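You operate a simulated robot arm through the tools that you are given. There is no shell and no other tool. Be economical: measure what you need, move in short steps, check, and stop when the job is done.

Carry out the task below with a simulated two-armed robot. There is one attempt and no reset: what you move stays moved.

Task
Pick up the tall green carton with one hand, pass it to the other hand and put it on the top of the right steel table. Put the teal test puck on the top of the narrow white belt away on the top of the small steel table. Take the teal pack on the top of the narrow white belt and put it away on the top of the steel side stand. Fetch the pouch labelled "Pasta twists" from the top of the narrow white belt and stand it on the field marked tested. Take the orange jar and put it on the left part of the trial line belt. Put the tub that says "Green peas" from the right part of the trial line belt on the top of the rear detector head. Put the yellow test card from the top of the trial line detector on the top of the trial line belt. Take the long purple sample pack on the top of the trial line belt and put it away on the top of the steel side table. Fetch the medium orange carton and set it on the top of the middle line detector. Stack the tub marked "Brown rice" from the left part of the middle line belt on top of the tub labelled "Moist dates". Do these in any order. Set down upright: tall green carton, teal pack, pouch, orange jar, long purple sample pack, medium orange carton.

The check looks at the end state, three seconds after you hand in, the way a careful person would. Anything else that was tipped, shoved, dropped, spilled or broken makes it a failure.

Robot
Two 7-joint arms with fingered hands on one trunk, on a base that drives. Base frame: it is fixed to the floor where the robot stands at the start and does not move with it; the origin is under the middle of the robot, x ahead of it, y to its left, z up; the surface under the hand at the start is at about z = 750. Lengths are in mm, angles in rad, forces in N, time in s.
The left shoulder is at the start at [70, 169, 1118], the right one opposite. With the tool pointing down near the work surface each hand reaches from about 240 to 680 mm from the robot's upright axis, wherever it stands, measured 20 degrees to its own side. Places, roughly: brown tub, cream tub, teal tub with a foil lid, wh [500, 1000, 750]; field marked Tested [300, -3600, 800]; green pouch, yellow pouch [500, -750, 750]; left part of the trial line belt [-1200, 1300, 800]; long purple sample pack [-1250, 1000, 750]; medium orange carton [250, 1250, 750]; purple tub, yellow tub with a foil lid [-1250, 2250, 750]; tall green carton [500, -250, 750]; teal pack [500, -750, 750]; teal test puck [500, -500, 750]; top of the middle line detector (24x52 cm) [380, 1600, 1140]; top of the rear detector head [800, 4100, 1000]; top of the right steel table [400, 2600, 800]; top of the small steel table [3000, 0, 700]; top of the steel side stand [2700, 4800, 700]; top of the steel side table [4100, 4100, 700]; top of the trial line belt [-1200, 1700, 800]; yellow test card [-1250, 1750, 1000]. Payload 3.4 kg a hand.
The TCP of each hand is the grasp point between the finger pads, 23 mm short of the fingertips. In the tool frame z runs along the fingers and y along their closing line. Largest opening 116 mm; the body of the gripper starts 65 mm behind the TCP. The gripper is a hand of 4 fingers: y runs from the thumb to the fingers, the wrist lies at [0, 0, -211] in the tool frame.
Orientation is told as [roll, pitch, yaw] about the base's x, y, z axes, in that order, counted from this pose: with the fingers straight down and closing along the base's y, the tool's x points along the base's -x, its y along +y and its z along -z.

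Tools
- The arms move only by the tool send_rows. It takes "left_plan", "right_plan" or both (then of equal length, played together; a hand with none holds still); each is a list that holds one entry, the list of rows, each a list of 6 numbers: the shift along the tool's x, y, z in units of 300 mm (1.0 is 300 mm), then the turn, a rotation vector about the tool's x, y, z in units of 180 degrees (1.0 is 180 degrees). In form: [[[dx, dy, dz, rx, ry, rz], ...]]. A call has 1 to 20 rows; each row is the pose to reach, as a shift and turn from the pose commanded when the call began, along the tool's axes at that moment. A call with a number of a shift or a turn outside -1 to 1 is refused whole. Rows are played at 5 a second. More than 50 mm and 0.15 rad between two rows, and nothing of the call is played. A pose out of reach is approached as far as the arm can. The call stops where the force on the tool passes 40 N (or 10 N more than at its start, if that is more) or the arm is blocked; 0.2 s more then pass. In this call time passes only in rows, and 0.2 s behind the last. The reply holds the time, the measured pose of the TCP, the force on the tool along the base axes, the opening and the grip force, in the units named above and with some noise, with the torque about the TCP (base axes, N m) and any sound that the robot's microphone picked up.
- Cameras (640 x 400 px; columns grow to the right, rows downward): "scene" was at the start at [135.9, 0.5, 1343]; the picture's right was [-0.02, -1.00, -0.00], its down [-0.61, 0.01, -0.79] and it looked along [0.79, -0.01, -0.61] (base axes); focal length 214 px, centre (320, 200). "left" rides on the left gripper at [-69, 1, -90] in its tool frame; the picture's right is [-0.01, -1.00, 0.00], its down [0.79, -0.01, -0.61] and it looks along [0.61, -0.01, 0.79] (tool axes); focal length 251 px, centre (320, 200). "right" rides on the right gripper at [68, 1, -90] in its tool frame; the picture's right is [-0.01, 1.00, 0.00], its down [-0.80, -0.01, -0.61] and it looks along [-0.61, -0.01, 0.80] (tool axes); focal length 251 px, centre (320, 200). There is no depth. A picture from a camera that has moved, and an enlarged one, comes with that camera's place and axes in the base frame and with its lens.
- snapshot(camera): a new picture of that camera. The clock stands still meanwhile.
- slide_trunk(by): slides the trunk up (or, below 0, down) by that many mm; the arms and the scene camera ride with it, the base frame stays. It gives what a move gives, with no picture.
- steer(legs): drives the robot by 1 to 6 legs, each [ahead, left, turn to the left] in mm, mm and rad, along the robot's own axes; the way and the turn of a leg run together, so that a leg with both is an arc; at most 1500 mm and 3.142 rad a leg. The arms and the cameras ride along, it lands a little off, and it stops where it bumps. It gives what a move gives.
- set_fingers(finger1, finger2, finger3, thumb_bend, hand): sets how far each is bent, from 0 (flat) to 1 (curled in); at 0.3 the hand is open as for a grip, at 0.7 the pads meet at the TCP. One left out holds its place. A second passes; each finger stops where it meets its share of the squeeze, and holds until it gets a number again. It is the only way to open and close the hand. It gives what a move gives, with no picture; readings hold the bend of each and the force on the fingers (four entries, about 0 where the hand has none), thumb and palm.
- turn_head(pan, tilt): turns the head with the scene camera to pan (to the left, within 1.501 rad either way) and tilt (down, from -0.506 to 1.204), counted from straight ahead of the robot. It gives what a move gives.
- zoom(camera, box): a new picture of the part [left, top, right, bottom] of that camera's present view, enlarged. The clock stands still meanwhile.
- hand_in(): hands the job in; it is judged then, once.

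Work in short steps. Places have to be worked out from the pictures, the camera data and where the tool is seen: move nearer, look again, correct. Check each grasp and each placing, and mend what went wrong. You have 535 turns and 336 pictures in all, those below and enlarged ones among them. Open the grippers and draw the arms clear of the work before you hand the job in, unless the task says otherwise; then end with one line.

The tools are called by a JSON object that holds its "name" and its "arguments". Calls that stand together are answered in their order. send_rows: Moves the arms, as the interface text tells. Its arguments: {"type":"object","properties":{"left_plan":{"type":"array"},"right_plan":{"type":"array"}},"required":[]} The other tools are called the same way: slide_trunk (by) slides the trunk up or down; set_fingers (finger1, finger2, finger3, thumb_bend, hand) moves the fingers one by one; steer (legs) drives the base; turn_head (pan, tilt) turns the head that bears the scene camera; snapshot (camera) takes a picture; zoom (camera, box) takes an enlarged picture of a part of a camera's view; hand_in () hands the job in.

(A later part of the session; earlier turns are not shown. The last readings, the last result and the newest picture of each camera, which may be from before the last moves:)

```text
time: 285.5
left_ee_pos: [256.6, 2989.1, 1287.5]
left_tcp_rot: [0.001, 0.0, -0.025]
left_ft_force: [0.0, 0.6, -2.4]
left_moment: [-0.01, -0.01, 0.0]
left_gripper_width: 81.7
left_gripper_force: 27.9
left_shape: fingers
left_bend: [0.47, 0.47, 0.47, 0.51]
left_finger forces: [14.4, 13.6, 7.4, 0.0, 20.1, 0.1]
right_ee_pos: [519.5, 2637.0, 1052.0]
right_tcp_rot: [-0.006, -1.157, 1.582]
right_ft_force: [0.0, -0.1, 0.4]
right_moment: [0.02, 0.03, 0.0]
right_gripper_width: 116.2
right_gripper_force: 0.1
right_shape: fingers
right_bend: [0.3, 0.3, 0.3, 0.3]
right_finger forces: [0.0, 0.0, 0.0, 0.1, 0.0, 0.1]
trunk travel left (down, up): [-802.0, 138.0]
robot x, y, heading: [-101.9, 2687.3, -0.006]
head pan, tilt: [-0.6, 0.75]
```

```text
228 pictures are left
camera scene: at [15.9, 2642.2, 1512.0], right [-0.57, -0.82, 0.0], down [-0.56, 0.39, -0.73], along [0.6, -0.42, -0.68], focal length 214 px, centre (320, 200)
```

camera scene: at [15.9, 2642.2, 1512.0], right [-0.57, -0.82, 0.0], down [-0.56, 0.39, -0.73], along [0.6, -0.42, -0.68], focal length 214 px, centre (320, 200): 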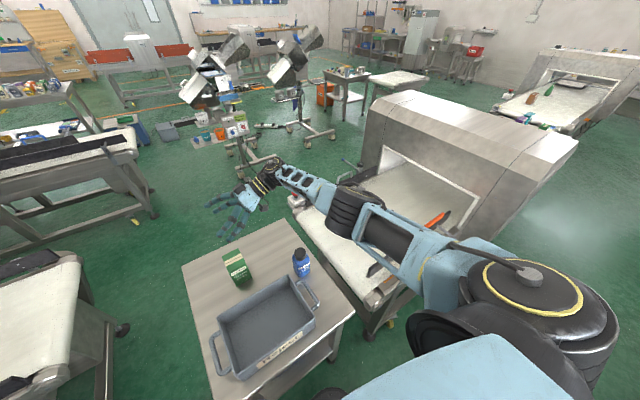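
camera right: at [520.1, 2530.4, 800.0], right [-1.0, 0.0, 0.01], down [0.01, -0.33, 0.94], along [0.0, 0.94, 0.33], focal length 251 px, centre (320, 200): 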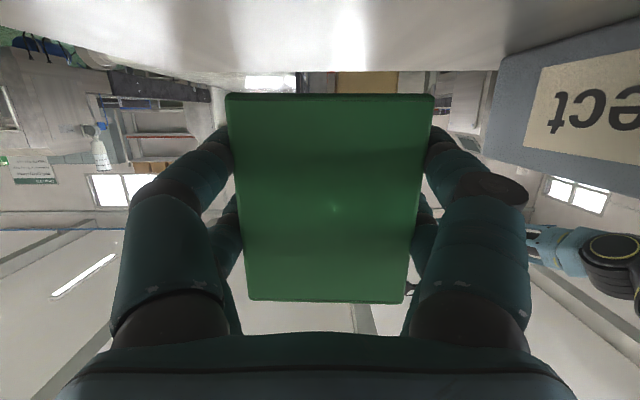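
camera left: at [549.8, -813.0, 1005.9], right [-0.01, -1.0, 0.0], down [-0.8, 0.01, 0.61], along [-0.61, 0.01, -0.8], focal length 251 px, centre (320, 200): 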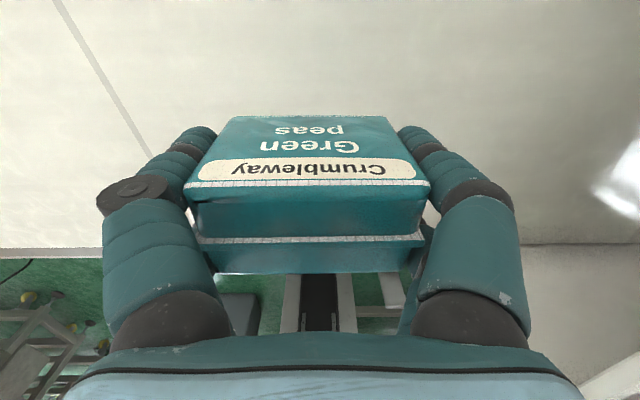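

Green carton placed. I retract the right arm and return it to a pointing-down pose.

{"name": "send_rows", "arguments": {"right_plan": [[[0, 0.06, -0.03, 0.0415, 0, 0.018], [0, 0.12, -0.06, 0.083, 0, 0.036], [0, 0.18, -0.1, 0.1246, 0, 0.0545], [0, 0.24, -0.14, 0.166, 0, 0.0727], [0, 0.3, -0.18, 0.2077, 0, 0.091], [0, 0.36, -0.22, 0.249, 0, 0.109], [0, 0.42, -0.26, 0.291, 0, 0.127], [0, 0.48, -0.3, 0.332, 0, 0.145], [0, 0.54, -0.34, 0.374, 0, 0.1636], [0, 0.6, -0.38, 0.4155, 0, 0.182], [0, 0.66, -0.42, 0.457, 0, 0.2]]]}}

{"name": "send_rows", "arguments": {"right_plan": [[[0, 0, 0, 0, 0.046, 0], [0, 0, 0, 0, 0.092, 0], [0, 0, 0, 0, 0.138, 0], [0, 0, 0, 0, 0.184, 0], [0, 0, 0, 0, 0.23, 0], [0, 0, 0, 0, 0.276, 0], [0, 0, 0, 0, 0.322, 0], [0, 0, 0, 0, 0.368, 0]]]}}

{"name": "turn_head", "arguments": {"pan": 0.9, "tilt": 0.3}}

{"name": "snapshot", "arguments": {"camera": "scene"}}

```text
time: 287.8
left_ee_pos: [255.6, 2984.1, 1290.6]
left_tcp_rot: [0.001, -0.002, -0.026]
left_ft_force: [0.3, -0.6, -1.0]
left_moment: [0.06, -0.01, 0.02]
left_gripper_width: 81.3
left_gripper_force: 28.0
left_shape: fingers
left_bend: [0.47, 0.47, 0.47, 0.51]
left_finger forces: [14.3, 13.6, 7.4, 0.1, 20.0, 0.1]
right_ee_pos: [334.3, 2462.8, 1056.2]
right_tcp_rot: [-0.434, -1.117, 0.606]
right_ft_force: [-0.6, -0.3, -0.7]
right_moment: [0.0, 0.0, -0.01]
right_gripper_width: 117.0
right_gripper_force: 0.1
right_shape: fingers
right_bend: [0.3, 0.3, 0.3, 0.3]
right_finger forces: [0.1, 0.0, 0.1, 0.0, 0.1, 0.0]
right hand out of reach, approached as far as the arm can: row 9, 10, 11
trunk travel left (down, up): [-802.0, 138.0]
robot x, y, heading: [-98.8, 2689.0, -0.006]
head pan, tilt: [-0.6, 0.75]
stopped in row 11 (right hand): the arm was blocked; the commanded pose is now the measured one
```

```text
time: 288.2
left_ee_pos: [256.3, 2989.2, 1288.3]
left_tcp_rot: [-0.002, 0.001, -0.026]
left_ft_force: [0.6, 0.0, -2.7]
left_moment: [-0.02, 0.02, -0.02]
left_gripper_width: 81.2
left_gripper_force: 27.5
left_shape: fingers
left_bend: [0.47, 0.47, 0.47, 0.51]
left_finger forces: [14.2, 13.6, 7.5, 0.0, 20.0, 0.0]
right_ee_pos: [329.7, 2430.2, 1040.6]
right_tcp_rot: [-0.583, -0.895, 0.788]
right_ft_force: [0.0, 0.2, -0.2]
right_moment: [0.0, -0.01, 0.0]
right_gripper_width: 117.4
right_gripper_force: 0.1
right_shape: fingers
right_bend: [0.3, 0.3, 0.3, 0.3]
right_finger forces: [0.0, 0.0, 0.0, 0.0, 0.0, 0.0]
right hand out of reach, approached as far as the arm can: row 1, 2
trunk travel left (down, up): [-802.0, 138.0]
robot x, y, heading: [-100.3, 2686.2, -0.008]
head pan, tilt: [-0.6, 0.75]
stopped in row 2 (right hand): the arm was blocked; the commanded pose is now the measured one
```

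```text
time: 289.8
left_ee_pos: [255.3, 2988.4, 1287.7]
left_tcp_rot: [-0.002, 0.0, -0.024]
left_ft_force: [-0.5, -0.3, -2.3]
left_moment: [-0.02, -0.01, 0.02]
left_gripper_width: 81.6
left_gripper_force: 28.1
left_shape: fingers
left_bend: [0.47, 0.47, 0.47, 0.51]
left_finger forces: [14.3, 13.5, 7.4, 0.0, 19.9, 0.1]
right_ee_pos: [329.5, 2429.6, 1040.4]
right_tcp_rot: [-0.581, -0.896, 0.786]
right_ft_force: [-0.2, -0.8, -0.1]
right_moment: [-0.02, 0.01, 0.03]
right_gripper_width: 117.0
right_gripper_force: 0.1
right_shape: fingers
right_bend: [0.3, 0.3, 0.3, 0.3]
right_finger forces: [0.0, 0.0, 0.0, 0.0, 0.1, 0.0]
trunk travel left (down, up): [-802.0, 138.0]
robot x, y, heading: [-102.0, 2687.0, -0.008]
head pan, tilt: [0.901, 0.3]
```

```text
227 pictures are left
camera scene: at [5.9, 2762.3, 1552.4], right [0.78, -0.63, 0.0], down [-0.19, -0.23, -0.96], along [0.6, 0.75, -0.3], focal length 214 px, centre (320, 200)
```

scene: 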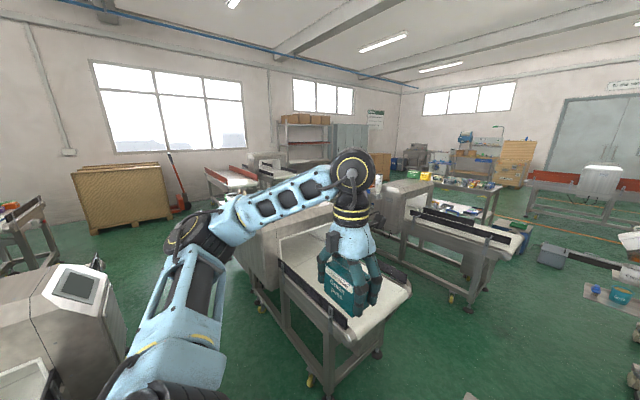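

The right arm reports being blocked; I look at it.

{"name": "turn_head", "arguments": {"pan": -0.6, "tilt": 0.9}}

{"name": "snapshot", "arguments": {"camera": "scene"}}

```text
time: 291.4
left_ee_pos: [255.8, 2988.3, 1289.2]
left_tcp_rot: [-0.002, -0.002, -0.026]
left_ft_force: [-0.7, 0.7, -1.8]
left_moment: [0.01, 0.0, 0.01]
left_gripper_width: 81.4
left_gripper_force: 27.9
left_shape: fingers
left_bend: [0.47, 0.47, 0.47, 0.51]
left_finger forces: [14.3, 13.6, 7.4, 0.1, 20.0, 0.0]
right_ee_pos: [327.8, 2429.1, 1041.4]
right_tcp_rot: [-0.583, -0.895, 0.787]
right_ft_force: [0.8, -0.9, 0.5]
right_moment: [-0.01, 0.0, 0.0]
right_gripper_width: 117.0
right_gripper_force: 0.0
right_shape: fingers
right_bend: [0.3, 0.3, 0.3, 0.3]
right_finger forces: [0.1, 0.0, 0.1, 0.1, 0.1, 0.0]
trunk travel left (down, up): [-802.0, 138.0]
robot x, y, heading: [-104.8, 2687.3, -0.006]
head pan, tilt: [-0.6, 0.901]
```

```text
226 pictures are left
camera scene: at [9.6, 2646.4, 1500.2], right [-0.57, -0.82, 0.0], down [-0.64, 0.45, -0.62], along [0.51, -0.35, -0.78], focal length 214 px, centre (320, 200)
```

scene: 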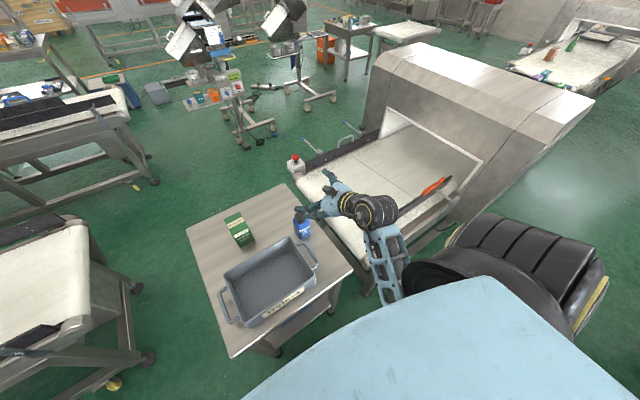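

I unfold it: rotating the hand back to pointing down while moving slightly outward and up.

{"name": "send_rows", "arguments": {"right_plan": [[[-0.06, -0.05, 0.03, 0, 0, 0], [-0.12, -0.1, 0.06, -0.0145, 0.038, 0.0036], [-0.18, -0.15, 0.09, -0.029, 0.076, 0.007], [-0.244, -0.205, 0.117, -0.0435, 0.114, 0.011], [-0.244, -0.205, 0.117, -0.058, 0.152, 0.0145], [-0.244, -0.205, 0.117, -0.0725, 0.19, 0.018], [-0.244, -0.205, 0.117, -0.087, 0.228, 0.0218], [-0.244, -0.205, 0.117, -0.1015, 0.266, 0.0254], [-0.244, -0.205, 0.117, -0.116, 0.304, 0.029]]]}}

{"name": "snapshot", "arguments": {"camera": "scene"}}

```text
time: 293.4
left_ee_pos: [256.8, 2989.9, 1288.5]
left_tcp_rot: [-0.002, 0.002, -0.025]
left_ft_force: [0.6, -0.7, -1.7]
left_moment: [-0.02, 0.01, 0.0]
left_gripper_width: 81.3
left_gripper_force: 27.4
left_shape: fingers
left_bend: [0.47, 0.47, 0.47, 0.51]
left_finger forces: [14.3, 13.6, 7.4, 0.0, 20.0, 0.0]
right_ee_pos: [408.6, 2410.0, 1099.6]
right_tcp_rot: [0.0, 0.004, 0.397]
right_ft_force: [-0.5, -0.3, -0.2]
right_moment: [-0.01, 0.04, -0.02]
right_gripper_width: 117.0
right_gripper_force: 0.1
right_shape: fingers
right_bend: [0.3, 0.3, 0.3, 0.3]
right_finger forces: [0.0, 0.0, 0.0, 0.0, 0.0, 0.0]
trunk travel left (down, up): [-802.0, 138.0]
robot x, y, heading: [-97.2, 2687.7, -0.002]
head pan, tilt: [-0.6, 0.901]
```

```text
225 pictures are left
camera scene: at [10.5, 2647.3, 1500.1], right [-0.57, -0.82, 0.0], down [-0.65, 0.45, -0.62], along [0.51, -0.35, -0.78], focal length 214 px, centre (320, 200)
```

scene: 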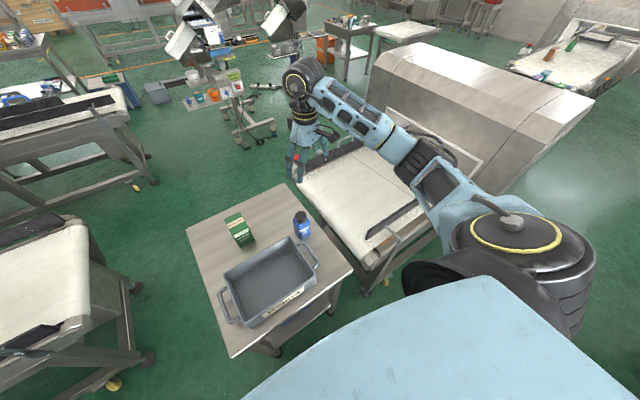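

Right arm is restored. Next I drive north along the aisle to find a way to the steel side stand.

{"name": "steer", "arguments": {"legs": [[-300, 0, 0], [0, 0, 1.57], [1400, 0, 0]]}}

{"name": "turn_head", "arguments": {"pan": -0.6, "tilt": 0.4}}

{"name": "snapshot", "arguments": {"camera": "scene"}}

```text
time: 301.9
left_ee_pos: [-698.5, 3467.5, 1286.4]
left_tcp_rot: [-0.002, 0.006, 1.548]
left_ft_force: [0.3, 0.7, -1.6]
left_moment: [-0.06, -0.02, 0.02]
left_gripper_width: 81.4
left_gripper_force: 27.3
left_shape: fingers
left_bend: [0.47, 0.47, 0.47, 0.51]
left_finger forces: [14.2, 13.3, 7.2, 0.0, 19.9, 0.0]
right_ee_pos: [-120.9, 3619.4, 1098.0]
right_tcp_rot: [0.002, 0.005, 1.972]
right_ft_force: [0.2, 0.7, -0.2]
right_moment: [-0.02, -0.01, -0.01]
right_gripper_width: 117.2
right_gripper_force: 0.1
right_shape: fingers
right_bend: [0.3, 0.3, 0.3, 0.3]
right_finger forces: [0.0, 0.0, 0.0, 0.1, 0.0, 0.0]
trunk travel left (down, up): [-802.0, 138.0]
robot x, y, heading: [-399.1, 3101.8, 1.572]
head pan, tilt: [-0.6, 0.901]
stopped in leg 3: the robot was blocked; the commanded pose is now the measured one
```

```text
time: 302.9
left_ee_pos: [-698.6, 3459.2, 1288.8]
left_tcp_rot: [-0.002, -0.001, 1.547]
left_ft_force: [-0.2, 1.0, -2.1]
left_moment: [0.01, -0.01, 0.03]
left_gripper_width: 81.3
left_gripper_force: 27.3
left_shape: fingers
left_bend: [0.47, 0.47, 0.47, 0.51]
left_finger forces: [14.1, 13.3, 7.1, 0.1, 19.9, 0.0]
right_ee_pos: [-120.3, 3612.3, 1102.8]
right_tcp_rot: [-0.001, -0.001, 1.972]
right_ft_force: [-0.2, -0.1, 0.7]
right_moment: [0.02, -0.02, 0.0]
right_gripper_width: 117.1
right_gripper_force: 0.0
right_shape: fingers
right_bend: [0.3, 0.3, 0.3, 0.3]
right_finger forces: [0.1, 0.0, 0.0, 0.0, 0.0, 0.0]
trunk travel left (down, up): [-802.0, 138.0]
robot x, y, heading: [-394.7, 3106.6, 1.569]
head pan, tilt: [-0.6, 0.4]
```

```text
224 pictures are left
camera scene: at [-345.9, 3230.3, 1543.2], right [0.82, -0.57, 0.0], down [-0.22, -0.32, -0.92], along [0.52, 0.76, -0.39], focal length 214 px, centre (320, 200)
```

scene: 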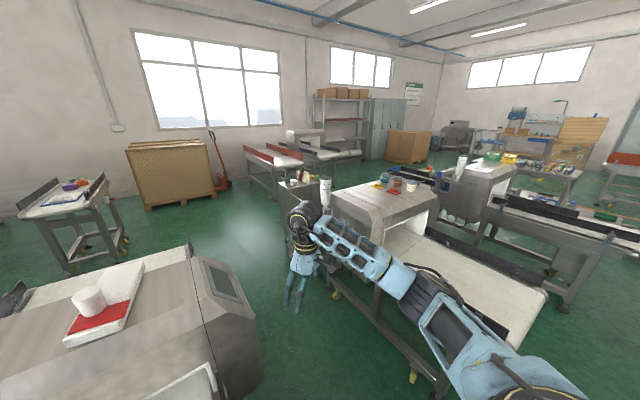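

The rear detector head with tubs is visible near (893,4106). The passage north lies between x≈−290 and 570; I shift right to x≈140 and go north.

{"name": "steer", "arguments": {"legs": [[-40, 0, 0], [0, -540, 0], [1450, 0, 0]]}}

{"name": "turn_head", "arguments": {"pan": -0.7, "tilt": 0.45}}

{"name": "snapshot", "arguments": {"camera": "scene"}}

```text
time: 306.7
left_ee_pos: [-158.9, 3441.1, 1289.3]
left_tcp_rot: [-0.003, 0.001, 1.515]
left_ft_force: [-0.4, -0.8, -2.3]
left_moment: [0.0, 0.0, 0.03]
left_gripper_width: 81.5
left_gripper_force: 27.1
left_shape: fingers
left_bend: [0.47, 0.47, 0.47, 0.51]
left_finger forces: [14.3, 13.2, 7.2, 0.0, 19.8, 0.0]
right_ee_pos: [424.5, 3575.7, 1100.4]
right_tcp_rot: [0.003, 0.0, 1.939]
right_ft_force: [0.1, 0.1, 1.1]
right_moment: [0.02, 0.0, -0.03]
right_gripper_width: 117.1
right_gripper_force: 0.1
right_shape: fingers
right_bend: [0.3, 0.3, 0.3, 0.3]
right_finger forces: [0.0, 0.1, 0.0, 0.0, 0.0, 0.0]
trunk travel left (down, up): [-802.0, 138.0]
robot x, y, heading: [127.9, 3074.0, 1.537]
head pan, tilt: [-0.6, 0.4]
stopped in leg 2: the robot was blocked; the commanded pose is now the measured one
```

```text
time: 307.3
left_ee_pos: [-160.1, 3439.6, 1289.0]
left_tcp_rot: [-0.002, -0.001, 1.515]
left_ft_force: [0.2, 0.5, -2.9]
left_moment: [-0.02, -0.04, 0.0]
left_gripper_width: 81.2
left_gripper_force: 27.4
left_shape: fingers
left_bend: [0.47, 0.47, 0.47, 0.51]
left_finger forces: [14.3, 13.4, 7.2, 0.0, 19.8, 0.1]
right_ee_pos: [423.3, 3576.6, 1101.4]
right_tcp_rot: [0.0, 0.003, 1.941]
right_ft_force: [-0.2, -0.4, 0.7]
right_moment: [-0.02, -0.01, -0.03]
right_gripper_width: 117.2
right_gripper_force: 0.1
right_shape: fingers
right_bend: [0.3, 0.3, 0.3, 0.3]
right_finger forces: [0.1, 0.0, 0.0, 0.0, 0.0, 0.0]
trunk travel left (down, up): [-802.0, 138.0]
robot x, y, heading: [130.4, 3074.0, 1.535]
head pan, tilt: [-0.7, 0.45]
```

```text
223 pictures are left
camera scene: at [193.3, 3194.0, 1538.5], right [0.74, -0.67, 0.0], down [-0.29, -0.32, -0.9], along [0.6, 0.67, -0.44], focal length 214 px, centre (320, 200)
```

scene: 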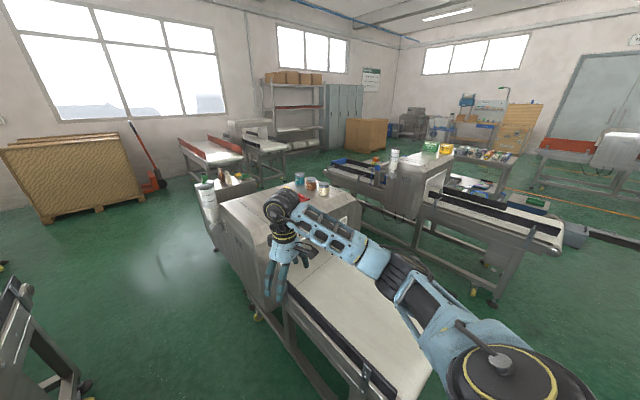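

I bumped near the table corner (low clearance). I move slightly north, raise the trunk and continue.

{"name": "slide_trunk", "arguments": {"by": 130}}

{"name": "steer", "arguments": {"legs": [[60, 0, 0.035], [1000, 0, 0]]}}

{"name": "turn_head", "arguments": {"pan": -0.8, "tilt": 0.45}}

{"name": "snapshot", "arguments": {"camera": "scene"}}

```text
time: 308.9
left_ee_pos: [-159.4, 3440.5, 1417.1]
left_tcp_rot: [0.0, 0.0, 1.514]
left_ft_force: [-0.3, 0.1, -2.6]
left_moment: [0.0, 0.0, 0.0]
left_gripper_width: 81.8
left_gripper_force: 26.8
left_shape: fingers
left_bend: [0.47, 0.47, 0.47, 0.51]
left_finger forces: [14.3, 13.3, 7.2, 0.2, 19.9, 0.1]
right_ee_pos: [423.8, 3575.3, 1229.8]
right_tcp_rot: [0.0, 0.0, 1.94]
right_ft_force: [-0.4, -0.1, -0.1]
right_moment: [0.02, -0.01, 0.02]
right_gripper_width: 116.9
right_gripper_force: 0.1
right_shape: fingers
right_bend: [0.3, 0.3, 0.3, 0.3]
right_finger forces: [0.0, 0.0, 0.0, 0.0, 0.1, 0.1]
trunk travel left (down, up): [-932.0, 8.0]
robot x, y, heading: [132.5, 3072.8, 1.539]
head pan, tilt: [-0.7, 0.45]
```

```text
time: 314.6
left_ee_pos: [-179.5, 4482.3, 1419.4]
left_tcp_rot: [-0.001, -0.001, 1.559]
left_ft_force: [0.0, -0.1, -2.1]
left_moment: [0.02, -0.01, -0.01]
left_gripper_width: 81.4
left_gripper_force: 27.4
left_shape: fingers
left_bend: [0.47, 0.47, 0.47, 0.51]
left_finger forces: [14.4, 13.3, 7.1, 0.1, 19.8, 0.0]
right_ee_pos: [397.2, 4645.1, 1231.7]
right_tcp_rot: [0.001, 0.002, 1.985]
right_ft_force: [-1.0, 0.3, -0.6]
right_moment: [0.0, 0.04, -0.04]
right_gripper_width: 116.8
right_gripper_force: 0.1
right_shape: fingers
right_bend: [0.3, 0.3, 0.3, 0.3]
right_finger forces: [0.0, 0.0, 0.1, 0.1, 0.0, 0.0]
trunk travel left (down, up): [-932.0, 8.0]
robot x, y, heading: [126.6, 4129.9, 1.579]
head pan, tilt: [-0.7, 0.45]
```

```text
time: 315.3
left_ee_pos: [-178.7, 4483.7, 1418.9]
left_tcp_rot: [-0.002, 0.001, 1.561]
left_ft_force: [-0.6, -0.2, -2.5]
left_moment: [0.01, -0.03, 0.02]
left_gripper_width: 81.6
left_gripper_force: 27.3
left_shape: fingers
left_bend: [0.47, 0.47, 0.47, 0.51]
left_finger forces: [14.3, 13.1, 7.2, 0.0, 19.8, 0.0]
right_ee_pos: [397.3, 4645.5, 1231.9]
right_tcp_rot: [0.0, 0.0, 1.985]
right_ft_force: [1.0, 0.2, -0.1]
right_moment: [0.03, 0.03, -0.04]
right_gripper_width: 117.1
right_gripper_force: 0.1
right_shape: fingers
right_bend: [0.3, 0.3, 0.3, 0.3]
right_finger forces: [0.1, 0.1, 0.0, 0.0, 0.0, 0.0]
trunk travel left (down, up): [-932.0, 8.0]
robot x, y, heading: [129.5, 4130.7, 1.584]
head pan, tilt: [-0.799, 0.45]
```

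```text
222 pictures are left
camera scene: at [190.7, 4246.9, 1668.5], right [0.7, -0.71, 0.0], down [-0.31, -0.31, -0.9], along [0.64, 0.63, -0.44], focal length 214 px, centre (320, 200)
```

scene: 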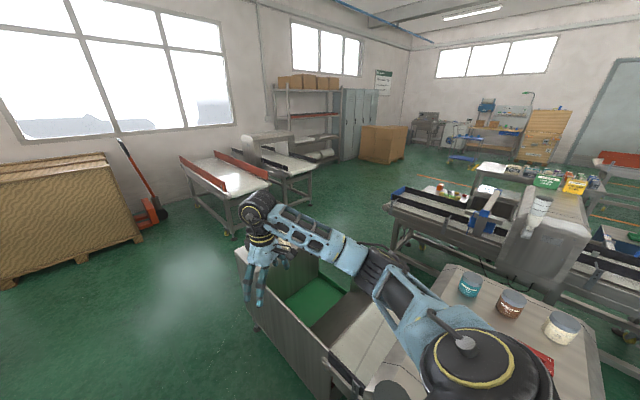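

Path north and then east looks open. Driving around the north end.

{"name": "steer", "arguments": {"legs": [[0, 70, -0.012], [1400, 0, 0], [0, 0, -1.57], [1300, 0, 0]]}}

{"name": "turn_head", "arguments": {"pan": -0.5, "tilt": 0.5}}

{"name": "snapshot", "arguments": {"camera": "scene"}}

```text
time: 329.1
left_ee_pos: [741.4, 5863.4, 1422.0]
left_tcp_rot: [0.012, -0.002, -0.046]
left_ft_force: [0.0, -1.0, -0.7]
left_moment: [0.04, 0.07, 0.0]
left_gripper_width: 80.8
left_gripper_force: 26.6
left_shape: fingers
left_bend: [0.47, 0.47, 0.47, 0.52]
left_finger forces: [13.9, 13.0, 7.1, 0.1, 19.5, 0.0]
right_ee_pos: [883.1, 5281.2, 1229.1]
right_tcp_rot: [0.007, -0.002, 0.375]
right_ft_force: [0.9, -0.5, 0.6]
right_moment: [0.04, 0.06, -0.02]
right_gripper_width: 117.0
right_gripper_force: 0.0
right_shape: fingers
right_bend: [0.3, 0.3, 0.3, 0.3]
right_finger forces: [0.1, 0.0, 0.0, 0.0, 0.1, 0.0]
trunk travel left (down, up): [-932.0, 8.0]
robot x, y, heading: [380.5, 5581.5, -0.029]
head pan, tilt: [-0.799, 0.45]
stopped in leg 4: the robot was blocked; the commanded pose is now the measured one
```

```text
time: 329.9
left_ee_pos: [732.2, 5877.0, 1421.3]
left_tcp_rot: [-0.002, -0.012, -0.045]
left_ft_force: [-0.9, 0.5, -3.0]
left_moment: [0.0, -0.02, -0.02]
left_gripper_width: 81.1
left_gripper_force: 26.8
left_shape: fingers
left_bend: [0.47, 0.47, 0.47, 0.52]
left_finger forces: [14.0, 13.0, 7.1, 0.1, 19.4, 0.1]
right_ee_pos: [875.9, 5295.5, 1236.3]
right_tcp_rot: [-0.007, -0.007, 0.377]
right_ft_force: [-0.5, -1.1, 0.2]
right_moment: [-0.01, -0.05, 0.01]
right_gripper_width: 117.2
right_gripper_force: 0.0
right_shape: fingers
right_bend: [0.3, 0.3, 0.3, 0.3]
right_finger forces: [0.1, 0.1, 0.0, 0.0, 0.1, 0.0]
trunk travel left (down, up): [-932.0, 8.0]
robot x, y, heading: [378.2, 5584.5, -0.022]
head pan, tilt: [-0.499, 0.499]
```

```text
221 pictures are left
camera scene: at [507.3, 5539.1, 1664.4], right [-0.5, -0.87, 0.0], down [-0.41, 0.24, -0.88], along [0.76, -0.44, -0.48], focal length 214 px, centre (320, 200)
```

scene: 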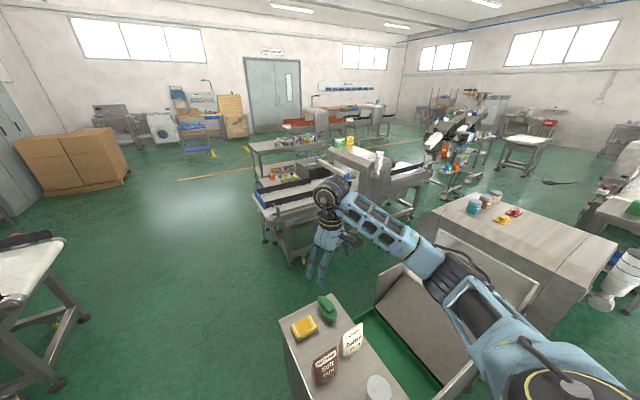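

A cabinet's corner blocked me. I shift north by 230 mm and go on east.

{"name": "steer", "arguments": {"legs": [[-30, 0, 0.022], [0, 260, 0], [1400, 0, 0], [400, 0, 0]]}}

{"name": "turn_head", "arguments": {"pan": -0.7, "tilt": 0.6}}

{"name": "snapshot", "arguments": {"camera": "scene"}}

```text
time: 341.0
left_ee_pos: [2509.1, 6115.6, 1422.4]
left_tcp_rot: [0.0, -0.011, -0.042]
left_ft_force: [-0.3, 0.4, -2.4]
left_moment: [-0.04, 0.0, 0.0]
left_gripper_width: 81.2
left_gripper_force: 26.6
left_shape: fingers
left_bend: [0.47, 0.47, 0.47, 0.52]
left_finger forces: [14.0, 13.0, 7.1, 0.0, 19.4, 0.1]
right_ee_pos: [2655.7, 5532.3, 1234.8]
right_tcp_rot: [-0.006, -0.004, 0.382]
right_ft_force: [-0.5, 0.2, 0.0]
right_moment: [-0.02, 0.0, 0.0]
right_gripper_width: 117.0
right_gripper_force: 0.1
right_shape: fingers
right_bend: [0.3, 0.3, 0.3, 0.3]
right_finger forces: [0.0, 0.0, 0.1, 0.0, 0.0, 0.0]
trunk travel left (down, up): [-932.0, 8.0]
robot x, y, heading: [2161.7, 5817.9, -0.018]
head pan, tilt: [-0.499, 0.499]
```

```text
time: 341.7
left_ee_pos: [2511.6, 6115.0, 1421.4]
left_tcp_rot: [0.0, -0.009, -0.04]
left_ft_force: [0.2, 1.0, -2.3]
left_moment: [-0.01, 0.01, -0.02]
left_gripper_width: 81.2
left_gripper_force: 26.8
left_shape: fingers
left_bend: [0.47, 0.47, 0.47, 0.52]
left_finger forces: [14.0, 13.0, 7.2, 0.0, 19.3, 0.0]
right_ee_pos: [2656.4, 5532.7, 1236.3]
right_tcp_rot: [-0.006, -0.004, 0.382]
right_ft_force: [1.5, 0.6, -0.6]
right_moment: [0.01, -0.03, 0.0]
right_gripper_width: 117.2
right_gripper_force: 0.0
right_shape: fingers
right_bend: [0.3, 0.3, 0.3, 0.3]
right_finger forces: [0.1, 0.0, 0.0, 0.0, 0.1, 0.0]
trunk travel left (down, up): [-932.0, 8.0]
robot x, y, heading: [2157.0, 5813.6, -0.024]
head pan, tilt: [-0.7, 0.6]
```

```text
220 pictures are left
camera scene: at [2277.4, 5761.8, 1655.0], right [-0.66, -0.75, 0.0], down [-0.42, 0.37, -0.83], along [0.62, -0.54, -0.56], focal length 214 px, centre (320, 200)
```

scene: 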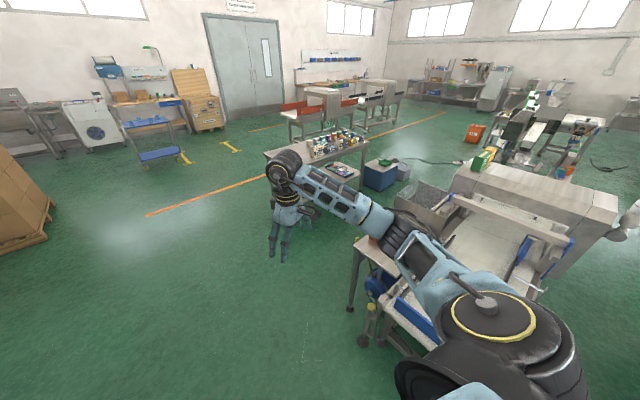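

The stand is hidden behind my arm; I turn to face −y and step to x≈2700.

{"name": "steer", "arguments": {"legs": [[480, 0, 0], [0, 0, -1.55]]}}

{"name": "turn_head", "arguments": {"pan": 0, "tilt": 0.75}}

{"name": "snapshot", "arguments": {"camera": "scene"}}

```text
time: 348.3
left_ee_pos: [2948.4, 5465.9, 1421.7]
left_tcp_rot: [0.0, -0.01, -1.585]
left_ft_force: [0.2, 0.3, -0.7]
left_moment: [0.0, 0.02, -0.03]
left_gripper_width: 80.8
left_gripper_force: 26.3
left_shape: fingers
left_bend: [0.47, 0.47, 0.47, 0.52]
left_finger forces: [13.6, 12.6, 6.6, 0.0, 19.1, 0.0]
right_ee_pos: [2369.2, 5306.6, 1235.2]
right_tcp_rot: [-0.005, -0.002, -1.163]
right_ft_force: [0.6, -0.8, 0.0]
right_moment: [-0.02, 0.01, 0.01]
right_gripper_width: 117.2
right_gripper_force: 0.0
right_shape: fingers
right_bend: [0.3, 0.3, 0.3, 0.3]
right_finger forces: [0.1, 0.0, 0.0, 0.0, 0.1, 0.0]
trunk travel left (down, up): [-932.0, 8.0]
robot x, y, heading: [2639.6, 5808.8, -1.567]
head pan, tilt: [-0.7, 0.6]
```

```text
time: 349.4
left_ee_pos: [2947.9, 5465.3, 1420.9]
left_tcp_rot: [0.0, -0.01, -1.589]
left_ft_force: [-0.7, 0.5, -2.1]
left_moment: [0.02, -0.03, -0.02]
left_gripper_width: 80.8
left_gripper_force: 25.9
left_shape: fingers
left_bend: [0.47, 0.47, 0.47, 0.52]
left_finger forces: [13.7, 12.7, 6.6, 0.1, 19.1, 0.1]
right_ee_pos: [2368.5, 5307.1, 1233.6]
right_tcp_rot: [-0.006, -0.002, -1.167]
right_ft_force: [-0.8, 0.5, 0.6]
right_moment: [0.01, -0.03, 0.01]
right_gripper_width: 117.3
right_gripper_force: 0.1
right_shape: fingers
right_bend: [0.3, 0.3, 0.3, 0.3]
right_finger forces: [0.0, 0.0, 0.0, 0.0, 0.1, 0.0]
trunk travel left (down, up): [-932.0, 8.0]
robot x, y, heading: [2642.7, 5813.4, -1.566]
head pan, tilt: [0.0, 0.75]
```

```text
219 pictures are left
camera scene: at [2642.4, 5678.0, 1642.1], right [-1.0, 0.0, 0.0], down [0.0, 0.68, -0.73], along [0.0, -0.73, -0.68], focal length 214 px, centre (320, 200)
```

scene: 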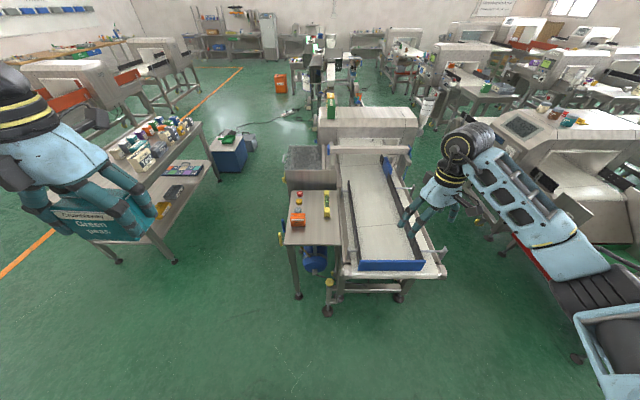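

The stand spans about x 2530–2827, y 4600–5000, with free space at its front edge. I move closer.

{"name": "steer", "arguments": {"legs": [[390, 0, 0]]}}

{"name": "send_rows", "arguments": {"left_plan": [[[-0.05, -0.12, 0.05, 0, 0, 0], [-0.1, -0.24, 0.1, 0, 0, 0], [-0.15, -0.36, 0.15, 0, 0, 0], [-0.2, -0.48, 0.2, 0, 0, 0], [-0.25, -0.6, 0.25, 0, 0, 0], [-0.32, -0.72, 0.3, 0, 0, 0], [-0.4, -0.83, 0.35, 0, 0, 0]]]}}

{"name": "slide_trunk", "arguments": {"by": -330}}

{"name": "turn_head", "arguments": {"pan": 0, "tilt": 0.9}}

{"name": "snapshot", "arguments": {"camera": "scene"}}

{"name": "snapshot", "arguments": {"camera": "left"}}

```text
time: 351.8
left_ee_pos: [2950.8, 5081.9, 1421.8]
left_tcp_rot: [-0.002, -0.012, -1.583]
left_ft_force: [0.1, 0.3, -2.5]
left_moment: [0.0, 0.0, 0.0]
left_gripper_width: 80.9
left_gripper_force: 25.6
left_shape: fingers
left_bend: [0.47, 0.47, 0.47, 0.52]
left_finger forces: [13.7, 12.6, 6.6, 0.1, 19.2, 0.0]
right_ee_pos: [2371.6, 4919.3, 1235.9]
right_tcp_rot: [-0.006, -0.005, -1.162]
right_ft_force: [0.3, -0.4, 0.5]
right_moment: [-0.02, -0.01, 0.01]
right_gripper_width: 116.9
right_gripper_force: 0.2
right_shape: fingers
right_bend: [0.3, 0.3, 0.3, 0.3]
right_finger forces: [0.0, 0.0, 0.1, 0.0, 0.1, 0.2]
trunk travel left (down, up): [-932.0, 8.0]
robot x, y, heading: [2645.0, 5420.4, -1.563]
head pan, tilt: [0.0, 0.75]
```

```text
time: 353.4
left_ee_pos: [2695.7, 4958.8, 1316.7]
left_tcp_rot: [0.003, -0.01, -1.582]
left_ft_force: [-0.5, -0.8, -2.5]
left_moment: [-0.02, 0.0, 0.0]
left_gripper_width: 80.7
left_gripper_force: 26.0
left_shape: fingers
left_bend: [0.47, 0.47, 0.47, 0.52]
left_finger forces: [13.7, 12.3, 6.7, 0.0, 19.0, 0.0]
right_ee_pos: [2369.3, 4914.8, 1234.3]
right_tcp_rot: [0.0, -0.002, -1.163]
right_ft_force: [0.4, -0.2, 0.2]
right_moment: [0.02, -0.01, 0.02]
right_gripper_width: 117.0
right_gripper_force: 0.1
right_shape: fingers
right_bend: [0.3, 0.3, 0.3, 0.3]
right_finger forces: [0.1, 0.1, 0.0, 0.1, 0.1, 0.0]
trunk travel left (down, up): [-932.0, 8.0]
robot x, y, heading: [2643.6, 5423.2, -1.566]
head pan, tilt: [0.0, 0.75]
```

```text
time: 356.7
left_ee_pos: [2698.5, 4960.5, 987.0]
left_tcp_rot: [-0.002, -0.009, -1.584]
left_ft_force: [0.6, 0.0, 0.0]
left_moment: [0.02, 0.01, 0.0]
left_gripper_width: 80.7
left_gripper_force: 26.0
left_shape: fingers
left_bend: [0.47, 0.47, 0.47, 0.52]
left_finger forces: [13.8, 12.3, 6.6, 0.0, 18.9, 0.1]
right_ee_pos: [2370.9, 4916.2, 904.8]
right_tcp_rot: [-0.004, -0.004, -1.163]
right_ft_force: [0.4, -0.3, -0.5]
right_moment: [-0.02, 0.01, 0.03]
right_gripper_width: 117.0
right_gripper_force: 0.0
right_shape: fingers
right_bend: [0.3, 0.3, 0.3, 0.3]
right_finger forces: [0.0, 0.0, 0.1, 0.1, 0.1, 0.1]
trunk travel left (down, up): [-602.0, 338.0]
robot x, y, heading: [2644.3, 5420.4, -1.567]
head pan, tilt: [0.0, 0.75]
```

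```text
time: 357.4
left_ee_pos: [2698.1, 4960.1, 988.2]
left_tcp_rot: [0.001, -0.011, -1.585]
left_ft_force: [0.0, -0.8, -2.2]
left_moment: [-0.03, -0.02, -0.01]
left_gripper_width: 80.5
left_gripper_force: 25.8
left_shape: fingers
left_bend: [0.47, 0.47, 0.47, 0.52]
left_finger forces: [13.7, 12.3, 6.6, 0.0, 19.1, 0.1]
right_ee_pos: [2370.5, 4915.8, 904.7]
right_tcp_rot: [-0.005, -0.003, -1.16]
right_ft_force: [0.0, -0.7, 1.1]
right_moment: [0.01, 0.01, 0.03]
right_gripper_width: 117.1
right_gripper_force: 0.1
right_shape: fingers
right_bend: [0.3, 0.3, 0.3, 0.3]
right_finger forces: [0.0, 0.0, 0.0, 0.0, 0.1, 0.1]
trunk travel left (down, up): [-602.0, 338.0]
robot x, y, heading: [2646.7, 5419.5, -1.563]
head pan, tilt: [0.0, 0.901]
```

```text
218 pictures are left
camera scene: at [2644.5, 5296.4, 1300.2], right [-1.0, -0.01, 0.0], down [0.0, 0.78, -0.62], along [0.0, -0.62, -0.78], focal length 214 px, centre (320, 200)
```

scene: 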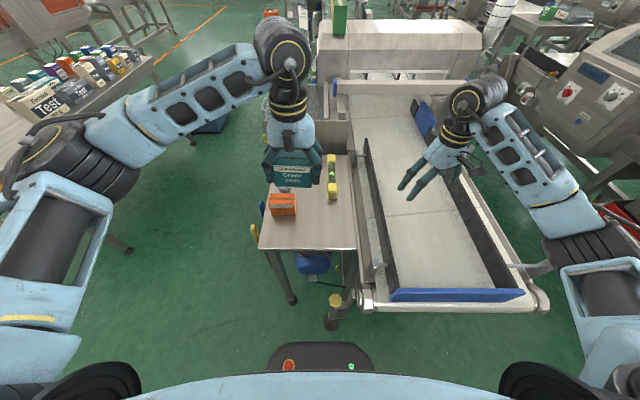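

```text
217 pictures are left
camera left: at [2697.5, 4892.8, 1078.9], right [-1.0, 0.0, 0.0], down [0.0, 0.8, 0.6], along [0.0, 0.6, -0.8], focal length 251 px, centre (320, 200)
```

left: 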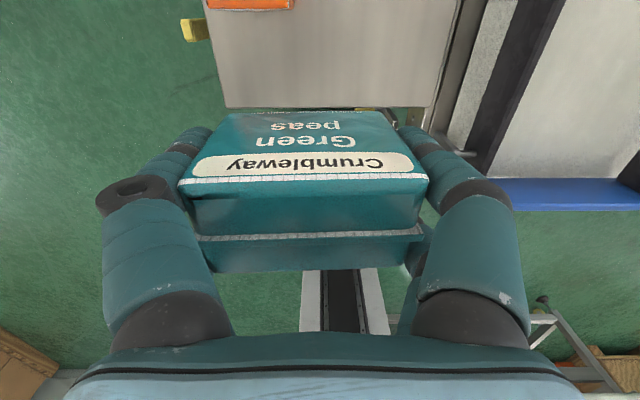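

Stand top z≈694, near edge y≈5008. I lower the pack at (2670,4945).

{"name": "send_rows", "arguments": {"left_plan": [[[-0.03, -0.05, 0.13, 0, 0, 0], [-0.05, -0.093, 0.26, 0, 0, 0], [-0.05, -0.093, 0.4, 0, 0, 0], [-0.05, -0.093, 0.54, 0, 0, 0], [-0.05, -0.093, 0.68, 0, 0, 0], [-0.05, -0.093, 0.8, 0, 0, 0]]]}}

{"name": "zoom", "arguments": {"camera": "scene", "box": [230, 130, 390, 270]}}

```text
time: 358.8
left_ee_pos: [2669.7, 4942.6, 748.2]
left_tcp_rot: [-0.001, -0.01, -1.585]
left_ft_force: [0.5, -0.1, -1.0]
left_moment: [-0.01, 0.04, -0.01]
left_gripper_width: 80.7
left_gripper_force: 25.7
left_shape: fingers
left_bend: [0.47, 0.47, 0.47, 0.52]
left_finger forces: [13.8, 12.3, 6.7, 0.0, 19.0, 0.0]
right_ee_pos: [2369.9, 4917.0, 904.9]
right_tcp_rot: [-0.006, -0.004, -1.164]
right_ft_force: [0.0, -0.3, 0.1]
right_moment: [-0.02, -0.03, -0.02]
right_gripper_width: 117.2
right_gripper_force: 0.0
right_shape: fingers
right_bend: [0.3, 0.3, 0.3, 0.3]
right_finger forces: [0.1, 0.0, 0.0, 0.0, 0.1, 0.0]
trunk travel left (down, up): [-602.0, 338.0]
robot x, y, heading: [2645.2, 5422.7, -1.569]
head pan, tilt: [0.0, 0.901]
```

```text
2.86 times, centred on (310, 200) of scene
camera zoom: at [2644.5, 5296.0, 1300.1], right [-1.0, -0.01, 0.0], down [0.0, 0.78, -0.62], along [0.0, -0.62, -0.78], focal length 613 px, centre (349, 200)
```

zoom: 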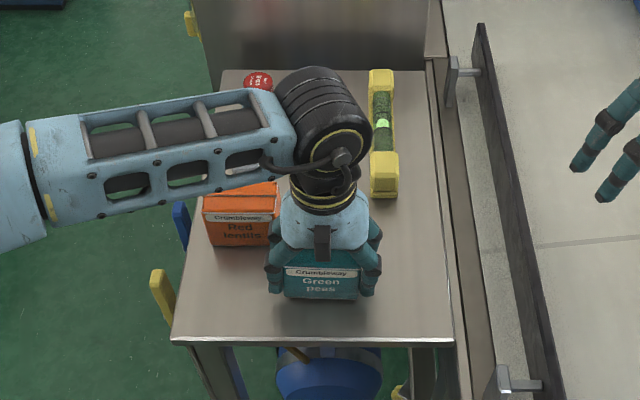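

Clear of the orange box. Final slow descent.

{"name": "send_rows", "arguments": {"left_plan": [[[0, 0, 0.02, 0, 0, 0], [0, 0, 0.035, 0, 0, 0], [0, 0, 0.05, 0, 0, 0], [0, 0, 0.06, 0, 0, 0]]]}}

```text
time: 359.6
left_ee_pos: [2669.3, 4944.9, 741.1]
left_tcp_rot: [-0.005, -0.019, -1.585]
left_ft_force: [5.0, 5.5, 28.0]
left_moment: [-0.03, 0.65, -0.11]
left_gripper_width: 81.4
left_gripper_force: 32.2
left_shape: fingers
left_bend: [0.49, 0.5, 0.48, 0.54]
left_finger forces: [18.5, 18.7, 7.2, 0.1, 20.4, 0.1]
right_ee_pos: [2371.6, 4920.5, 906.9]
right_tcp_rot: [-0.007, -0.007, -1.162]
right_ft_force: [0.8, -0.4, 0.4]
right_moment: [0.0, 0.04, -0.04]
right_gripper_width: 117.2
right_gripper_force: 0.0
right_shape: fingers
right_bend: [0.3, 0.3, 0.3, 0.3]
right_finger forces: [0.1, 0.0, 0.1, 0.0, 0.1, 0.0]
trunk travel left (down, up): [-602.0, 338.0]
robot x, y, heading: [2642.6, 5420.0, -1.562]
head pan, tilt: [0.0, 0.901]
stopped in row 3 (left hand): the force on the tool passed its limit at 47 N (the readings are from after the stop); the commanded pose is now the measured one
```

Contact at z≈741. I ease up 2 mm and open.

{"name": "send_rows", "arguments": {"left_plan": [[[0, 0, -0.007, 0, 0, 0]]]}}

{"name": "set_fingers", "arguments": {"hand": "left", "finger1": 0.37, "finger2": 0.37, "finger3": 0.37, "thumb_bend": 0.37}}

{"name": "zoom", "arguments": {"camera": "scene", "box": [230, 130, 390, 270]}}

```text
time: 360.0
left_ee_pos: [2668.5, 4943.0, 740.8]
left_tcp_rot: [-0.004, -0.018, -1.584]
left_ft_force: [3.5, 3.3, 19.4]
left_moment: [-0.04, 0.7, -0.09]
left_gripper_width: 81.0
left_gripper_force: 31.1
left_shape: fingers
left_bend: [0.49, 0.5, 0.48, 0.54]
left_finger forces: [17.4, 16.7, 7.3, 0.0, 20.5, 0.0]
right_ee_pos: [2371.8, 4919.7, 906.8]
right_tcp_rot: [-0.008, -0.008, -1.163]
right_ft_force: [0.0, 0.1, 0.3]
right_moment: [0.02, -0.03, 0.0]
right_gripper_width: 117.1
right_gripper_force: 0.1
right_shape: fingers
right_bend: [0.3, 0.3, 0.3, 0.3]
right_finger forces: [0.0, 0.0, 0.1, 0.0, 0.1, 0.0]
trunk travel left (down, up): [-602.0, 338.0]
robot x, y, heading: [2645.5, 5421.4, -1.564]
head pan, tilt: [0.0, 0.901]
```

```text
time: 361.0
left_ee_pos: [2668.9, 4942.3, 740.4]
left_tcp_rot: [-0.004, -0.013, -1.583]
left_ft_force: [3.2, 1.5, 7.7]
left_moment: [-0.05, -0.18, 0.02]
left_gripper_width: 99.8
left_gripper_force: 4.8
left_shape: fingers
left_bend: [0.37, 0.37, 0.37, 0.37]
left_finger forces: [4.4, 3.6, 1.2, 0.1, 0.3, 0.0]
right_ee_pos: [2370.6, 4918.4, 905.4]
right_tcp_rot: [-0.006, -0.005, -1.162]
right_ft_force: [-0.6, 0.4, 0.6]
right_moment: [0.03, 0.01, -0.01]
right_gripper_width: 117.0
right_gripper_force: 0.0
right_shape: fingers
right_bend: [0.3, 0.3, 0.3, 0.3]
right_finger forces: [0.0, 0.0, 0.1, 0.0, 0.0, 0.0]
trunk travel left (down, up): [-602.0, 338.0]
robot x, y, heading: [2643.9, 5417.5, -1.566]
head pan, tilt: [0.0, 0.901]
```

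```text
2.86 times, centred on (310, 200) of scene
camera zoom: at [2645.1, 5298.0, 1300.3], right [-1.0, -0.01, 0.0], down [-0.01, 0.78, -0.62], along [0.0, -0.62, -0.78], focal length 613 px, centre (349, 200)
```

zoom: 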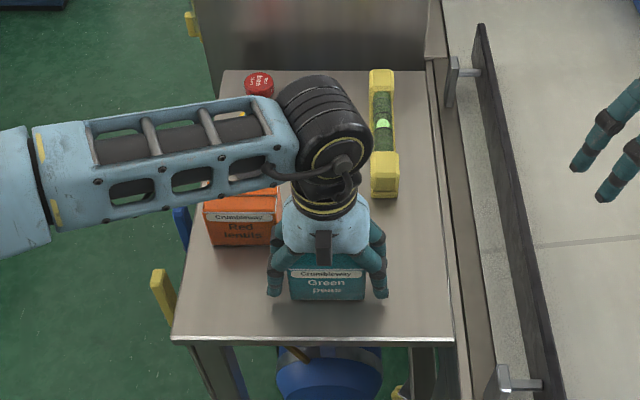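

One finger still rests on the pack (+x side). I shift the hand 7 mm to +x and check.

{"name": "send_rows", "arguments": {"left_plan": [[[0, 0.025, 0, 0, 0, 0]]]}}

{"name": "snapshot", "arguments": {"camera": "left"}}

```text
time: 361.4
left_ee_pos: [2676.3, 4943.1, 739.4]
left_tcp_rot: [-0.005, -0.014, -1.587]
left_ft_force: [-2.0, -0.1, 7.4]
left_moment: [-0.03, -0.23, 0.02]
left_gripper_width: 98.9
left_gripper_force: 4.8
left_shape: fingers
left_bend: [0.37, 0.37, 0.37, 0.37]
left_finger forces: [2.5, 1.9, 3.1, 0.0, 2.1, 0.0]
right_ee_pos: [2370.0, 4917.4, 905.1]
right_tcp_rot: [-0.006, -0.006, -1.161]
right_ft_force: [0.3, 0.1, -0.3]
right_moment: [0.01, 0.01, 0.02]
right_gripper_width: 117.3
right_gripper_force: 0.0
right_shape: fingers
right_bend: [0.3, 0.3, 0.3, 0.3]
right_finger forces: [0.0, 0.0, 0.0, 0.0, 0.0, 0.0]
trunk travel left (down, up): [-602.0, 338.0]
robot x, y, heading: [2645.0, 5419.9, -1.567]
head pan, tilt: [0.0, 0.901]
```

```text
214 pictures are left
camera left: at [2675.1, 4875.5, 831.0], right [-1.0, 0.01, 0.0], down [0.01, 0.8, 0.6], along [0.0, 0.6, -0.8], focal length 251 px, centre (320, 200)
```

left: 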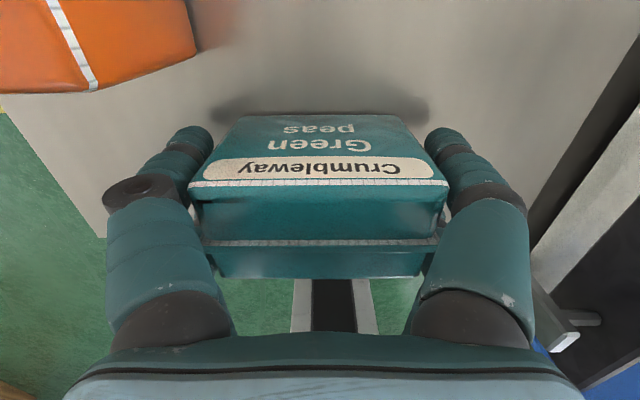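

The fingertips are just touching the stand. I open fully and rise.

{"name": "send_rows", "arguments": {"left_plan": [[[0, -0.005, -0.02, 0, 0, 0]]]}}

{"name": "set_fingers", "arguments": {"hand": "left", "finger1": 0.3, "finger2": 0.3, "finger3": 0.3, "thumb_bend": 0.3}}

{"name": "send_rows", "arguments": {"left_plan": [[[0, 0, -0.05, 0, 0, 0], [0, 0, -0.15, 0, 0, 0], [0, 0, -0.3, 0, 0, 0], [0, 0, -0.45, 0, 0, 0], [0, 0, -0.6, 0, 0, 0], [0, 0, -0.75, 0, 0, 0]]]}}

{"name": "snapshot", "arguments": {"camera": "scene"}}

```text
time: 361.8
left_ee_pos: [2676.2, 4943.3, 745.6]
left_tcp_rot: [-0.003, -0.012, -1.584]
left_ft_force: [0.3, 0.6, 0.1]
left_moment: [0.01, 0.05, -0.02]
left_gripper_width: 97.4
left_gripper_force: 0.7
left_shape: fingers
left_bend: [0.37, 0.37, 0.37, 0.37]
left_finger forces: [0.5, 0.2, 0.0, 0.1, 0.1, 0.1]
right_ee_pos: [2371.2, 4915.0, 905.1]
right_tcp_rot: [-0.004, -0.006, -1.161]
right_ft_force: [-0.1, -0.4, -0.5]
right_moment: [0.01, 0.01, 0.01]
right_gripper_width: 117.3
right_gripper_force: 0.0
right_shape: fingers
right_bend: [0.3, 0.3, 0.3, 0.3]
right_finger forces: [0.1, 0.0, 0.1, 0.1, 0.0, 0.0]
trunk travel left (down, up): [-602.0, 338.0]
robot x, y, heading: [2645.9, 5422.3, -1.561]
head pan, tilt: [0.0, 0.901]
```

```text
time: 362.8
left_ee_pos: [2675.6, 4941.9, 745.1]
left_tcp_rot: [-0.001, -0.014, -1.584]
left_ft_force: [0.2, -0.7, -0.3]
left_moment: [-0.01, 0.03, 0.0]
left_gripper_width: 116.4
left_gripper_force: 0.0
left_shape: fingers
left_bend: [0.3, 0.3, 0.3, 0.3]
left_finger forces: [0.0, 0.1, 0.1, 0.1, 0.1, 0.0]
right_ee_pos: [2371.2, 4916.1, 904.7]
right_tcp_rot: [-0.005, -0.004, -1.164]
right_ft_force: [-0.1, -0.8, -0.4]
right_moment: [-0.01, -0.03, -0.01]
right_gripper_width: 117.2
right_gripper_force: 0.1
right_shape: fingers
right_bend: [0.3, 0.3, 0.3, 0.3]
right_finger forces: [0.0, 0.0, 0.1, 0.0, 0.1, 0.0]
trunk travel left (down, up): [-602.0, 338.0]
robot x, y, heading: [2646.0, 5417.7, -1.565]
head pan, tilt: [0.0, 0.901]
```

```text
time: 364.2
left_ee_pos: [2674.7, 4946.6, 970.4]
left_tcp_rot: [-0.001, -0.015, -1.586]
left_ft_force: [0.5, 0.7, 1.1]
left_moment: [-0.01, 0.0, -0.02]
left_gripper_width: 116.6
left_gripper_force: 0.1
left_shape: fingers
left_bend: [0.3, 0.3, 0.3, 0.3]
left_finger forces: [0.0, 0.0, 0.1, 0.2, 0.0, 0.1]
right_ee_pos: [2371.3, 4916.9, 905.0]
right_tcp_rot: [-0.006, -0.005, -1.162]
right_ft_force: [-0.1, 0.1, -0.3]
right_moment: [0.01, -0.01, -0.02]
right_gripper_width: 117.1
right_gripper_force: 0.1
right_shape: fingers
right_bend: [0.3, 0.3, 0.3, 0.3]
right_finger forces: [0.1, 0.1, 0.1, 0.0, 0.1, 0.0]
trunk travel left (down, up): [-602.0, 338.0]
robot x, y, heading: [2644.7, 5419.3, -1.562]
head pan, tilt: [0.0, 0.901]
```

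```text
213 pictures are left
camera scene: at [2644.2, 5297.2, 1300.2], right [-1.0, -0.01, 0.0], down [0.0, 0.78, -0.62], along [0.0, -0.62, -0.78], focal length 214 px, centre (320, 200)
```

scene: 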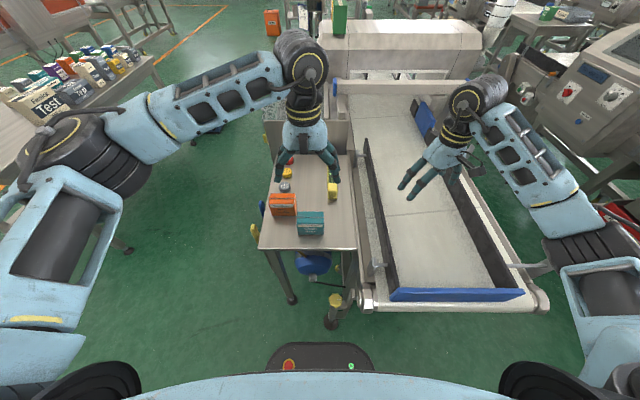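

Teal pack placed upright. Returning to the trial line: raising the trunk and driving back the same way.

{"name": "slide_trunk", "arguments": {"by": 320}}

{"name": "steer", "arguments": {"legs": [[-410, 0, -0.006], [0, -1300, 0], [0, -1280, 0], [1350, 0, 0], [1330, 0, 0]]}}

```text
time: 367.3
left_ee_pos: [2675.1, 4945.9, 1289.4]
left_tcp_rot: [-0.003, -0.014, -1.585]
left_ft_force: [0.1, -0.2, -0.7]
left_moment: [0.02, 0.0, -0.04]
left_gripper_width: 116.6
left_gripper_force: 0.1
left_shape: fingers
left_bend: [0.3, 0.3, 0.3, 0.3]
left_finger forces: [0.0, 0.0, 0.0, 0.0, 0.1, 0.1]
right_ee_pos: [2370.8, 4916.7, 1223.6]
right_tcp_rot: [-0.005, -0.004, -1.164]
right_ft_force: [-0.7, -0.9, -0.1]
right_moment: [-0.01, -0.01, -0.02]
right_gripper_width: 117.1
right_gripper_force: 0.0
right_shape: fingers
right_bend: [0.3, 0.3, 0.3, 0.3]
right_finger forces: [0.0, 0.0, 0.0, 0.1, 0.0, 0.0]
trunk travel left (down, up): [-922.0, 18.0]
robot x, y, heading: [2644.0, 5422.4, -1.565]
head pan, tilt: [0.0, 0.901]
```

```text
time: 394.8
left_ee_pos: [124.6, 2629.7, 1290.3]
left_tcp_rot: [-0.002, -0.012, -1.575]
left_ft_force: [-0.4, 0.2, 0.2]
left_moment: [0.03, 0.02, 0.02]
left_gripper_width: 116.5
left_gripper_force: 0.1
left_shape: fingers
left_bend: [0.3, 0.3, 0.3, 0.3]
left_finger forces: [0.1, 0.0, 0.0, 0.1, 0.0, 0.0]
right_ee_pos: [-179.0, 2597.2, 1224.4]
right_tcp_rot: [-0.006, -0.006, -1.151]
right_ft_force: [-0.2, 0.0, -0.4]
right_moment: [0.02, 0.01, 0.0]
right_gripper_width: 117.0
right_gripper_force: 0.1
right_shape: fingers
right_bend: [0.3, 0.3, 0.3, 0.3]
right_finger forces: [0.0, 0.0, 0.1, 0.0, 0.1, 0.1]
trunk travel left (down, up): [-922.0, 18.0]
robot x, y, heading: [89.1, 3103.2, -1.556]
head pan, tilt: [0.0, 0.901]
```

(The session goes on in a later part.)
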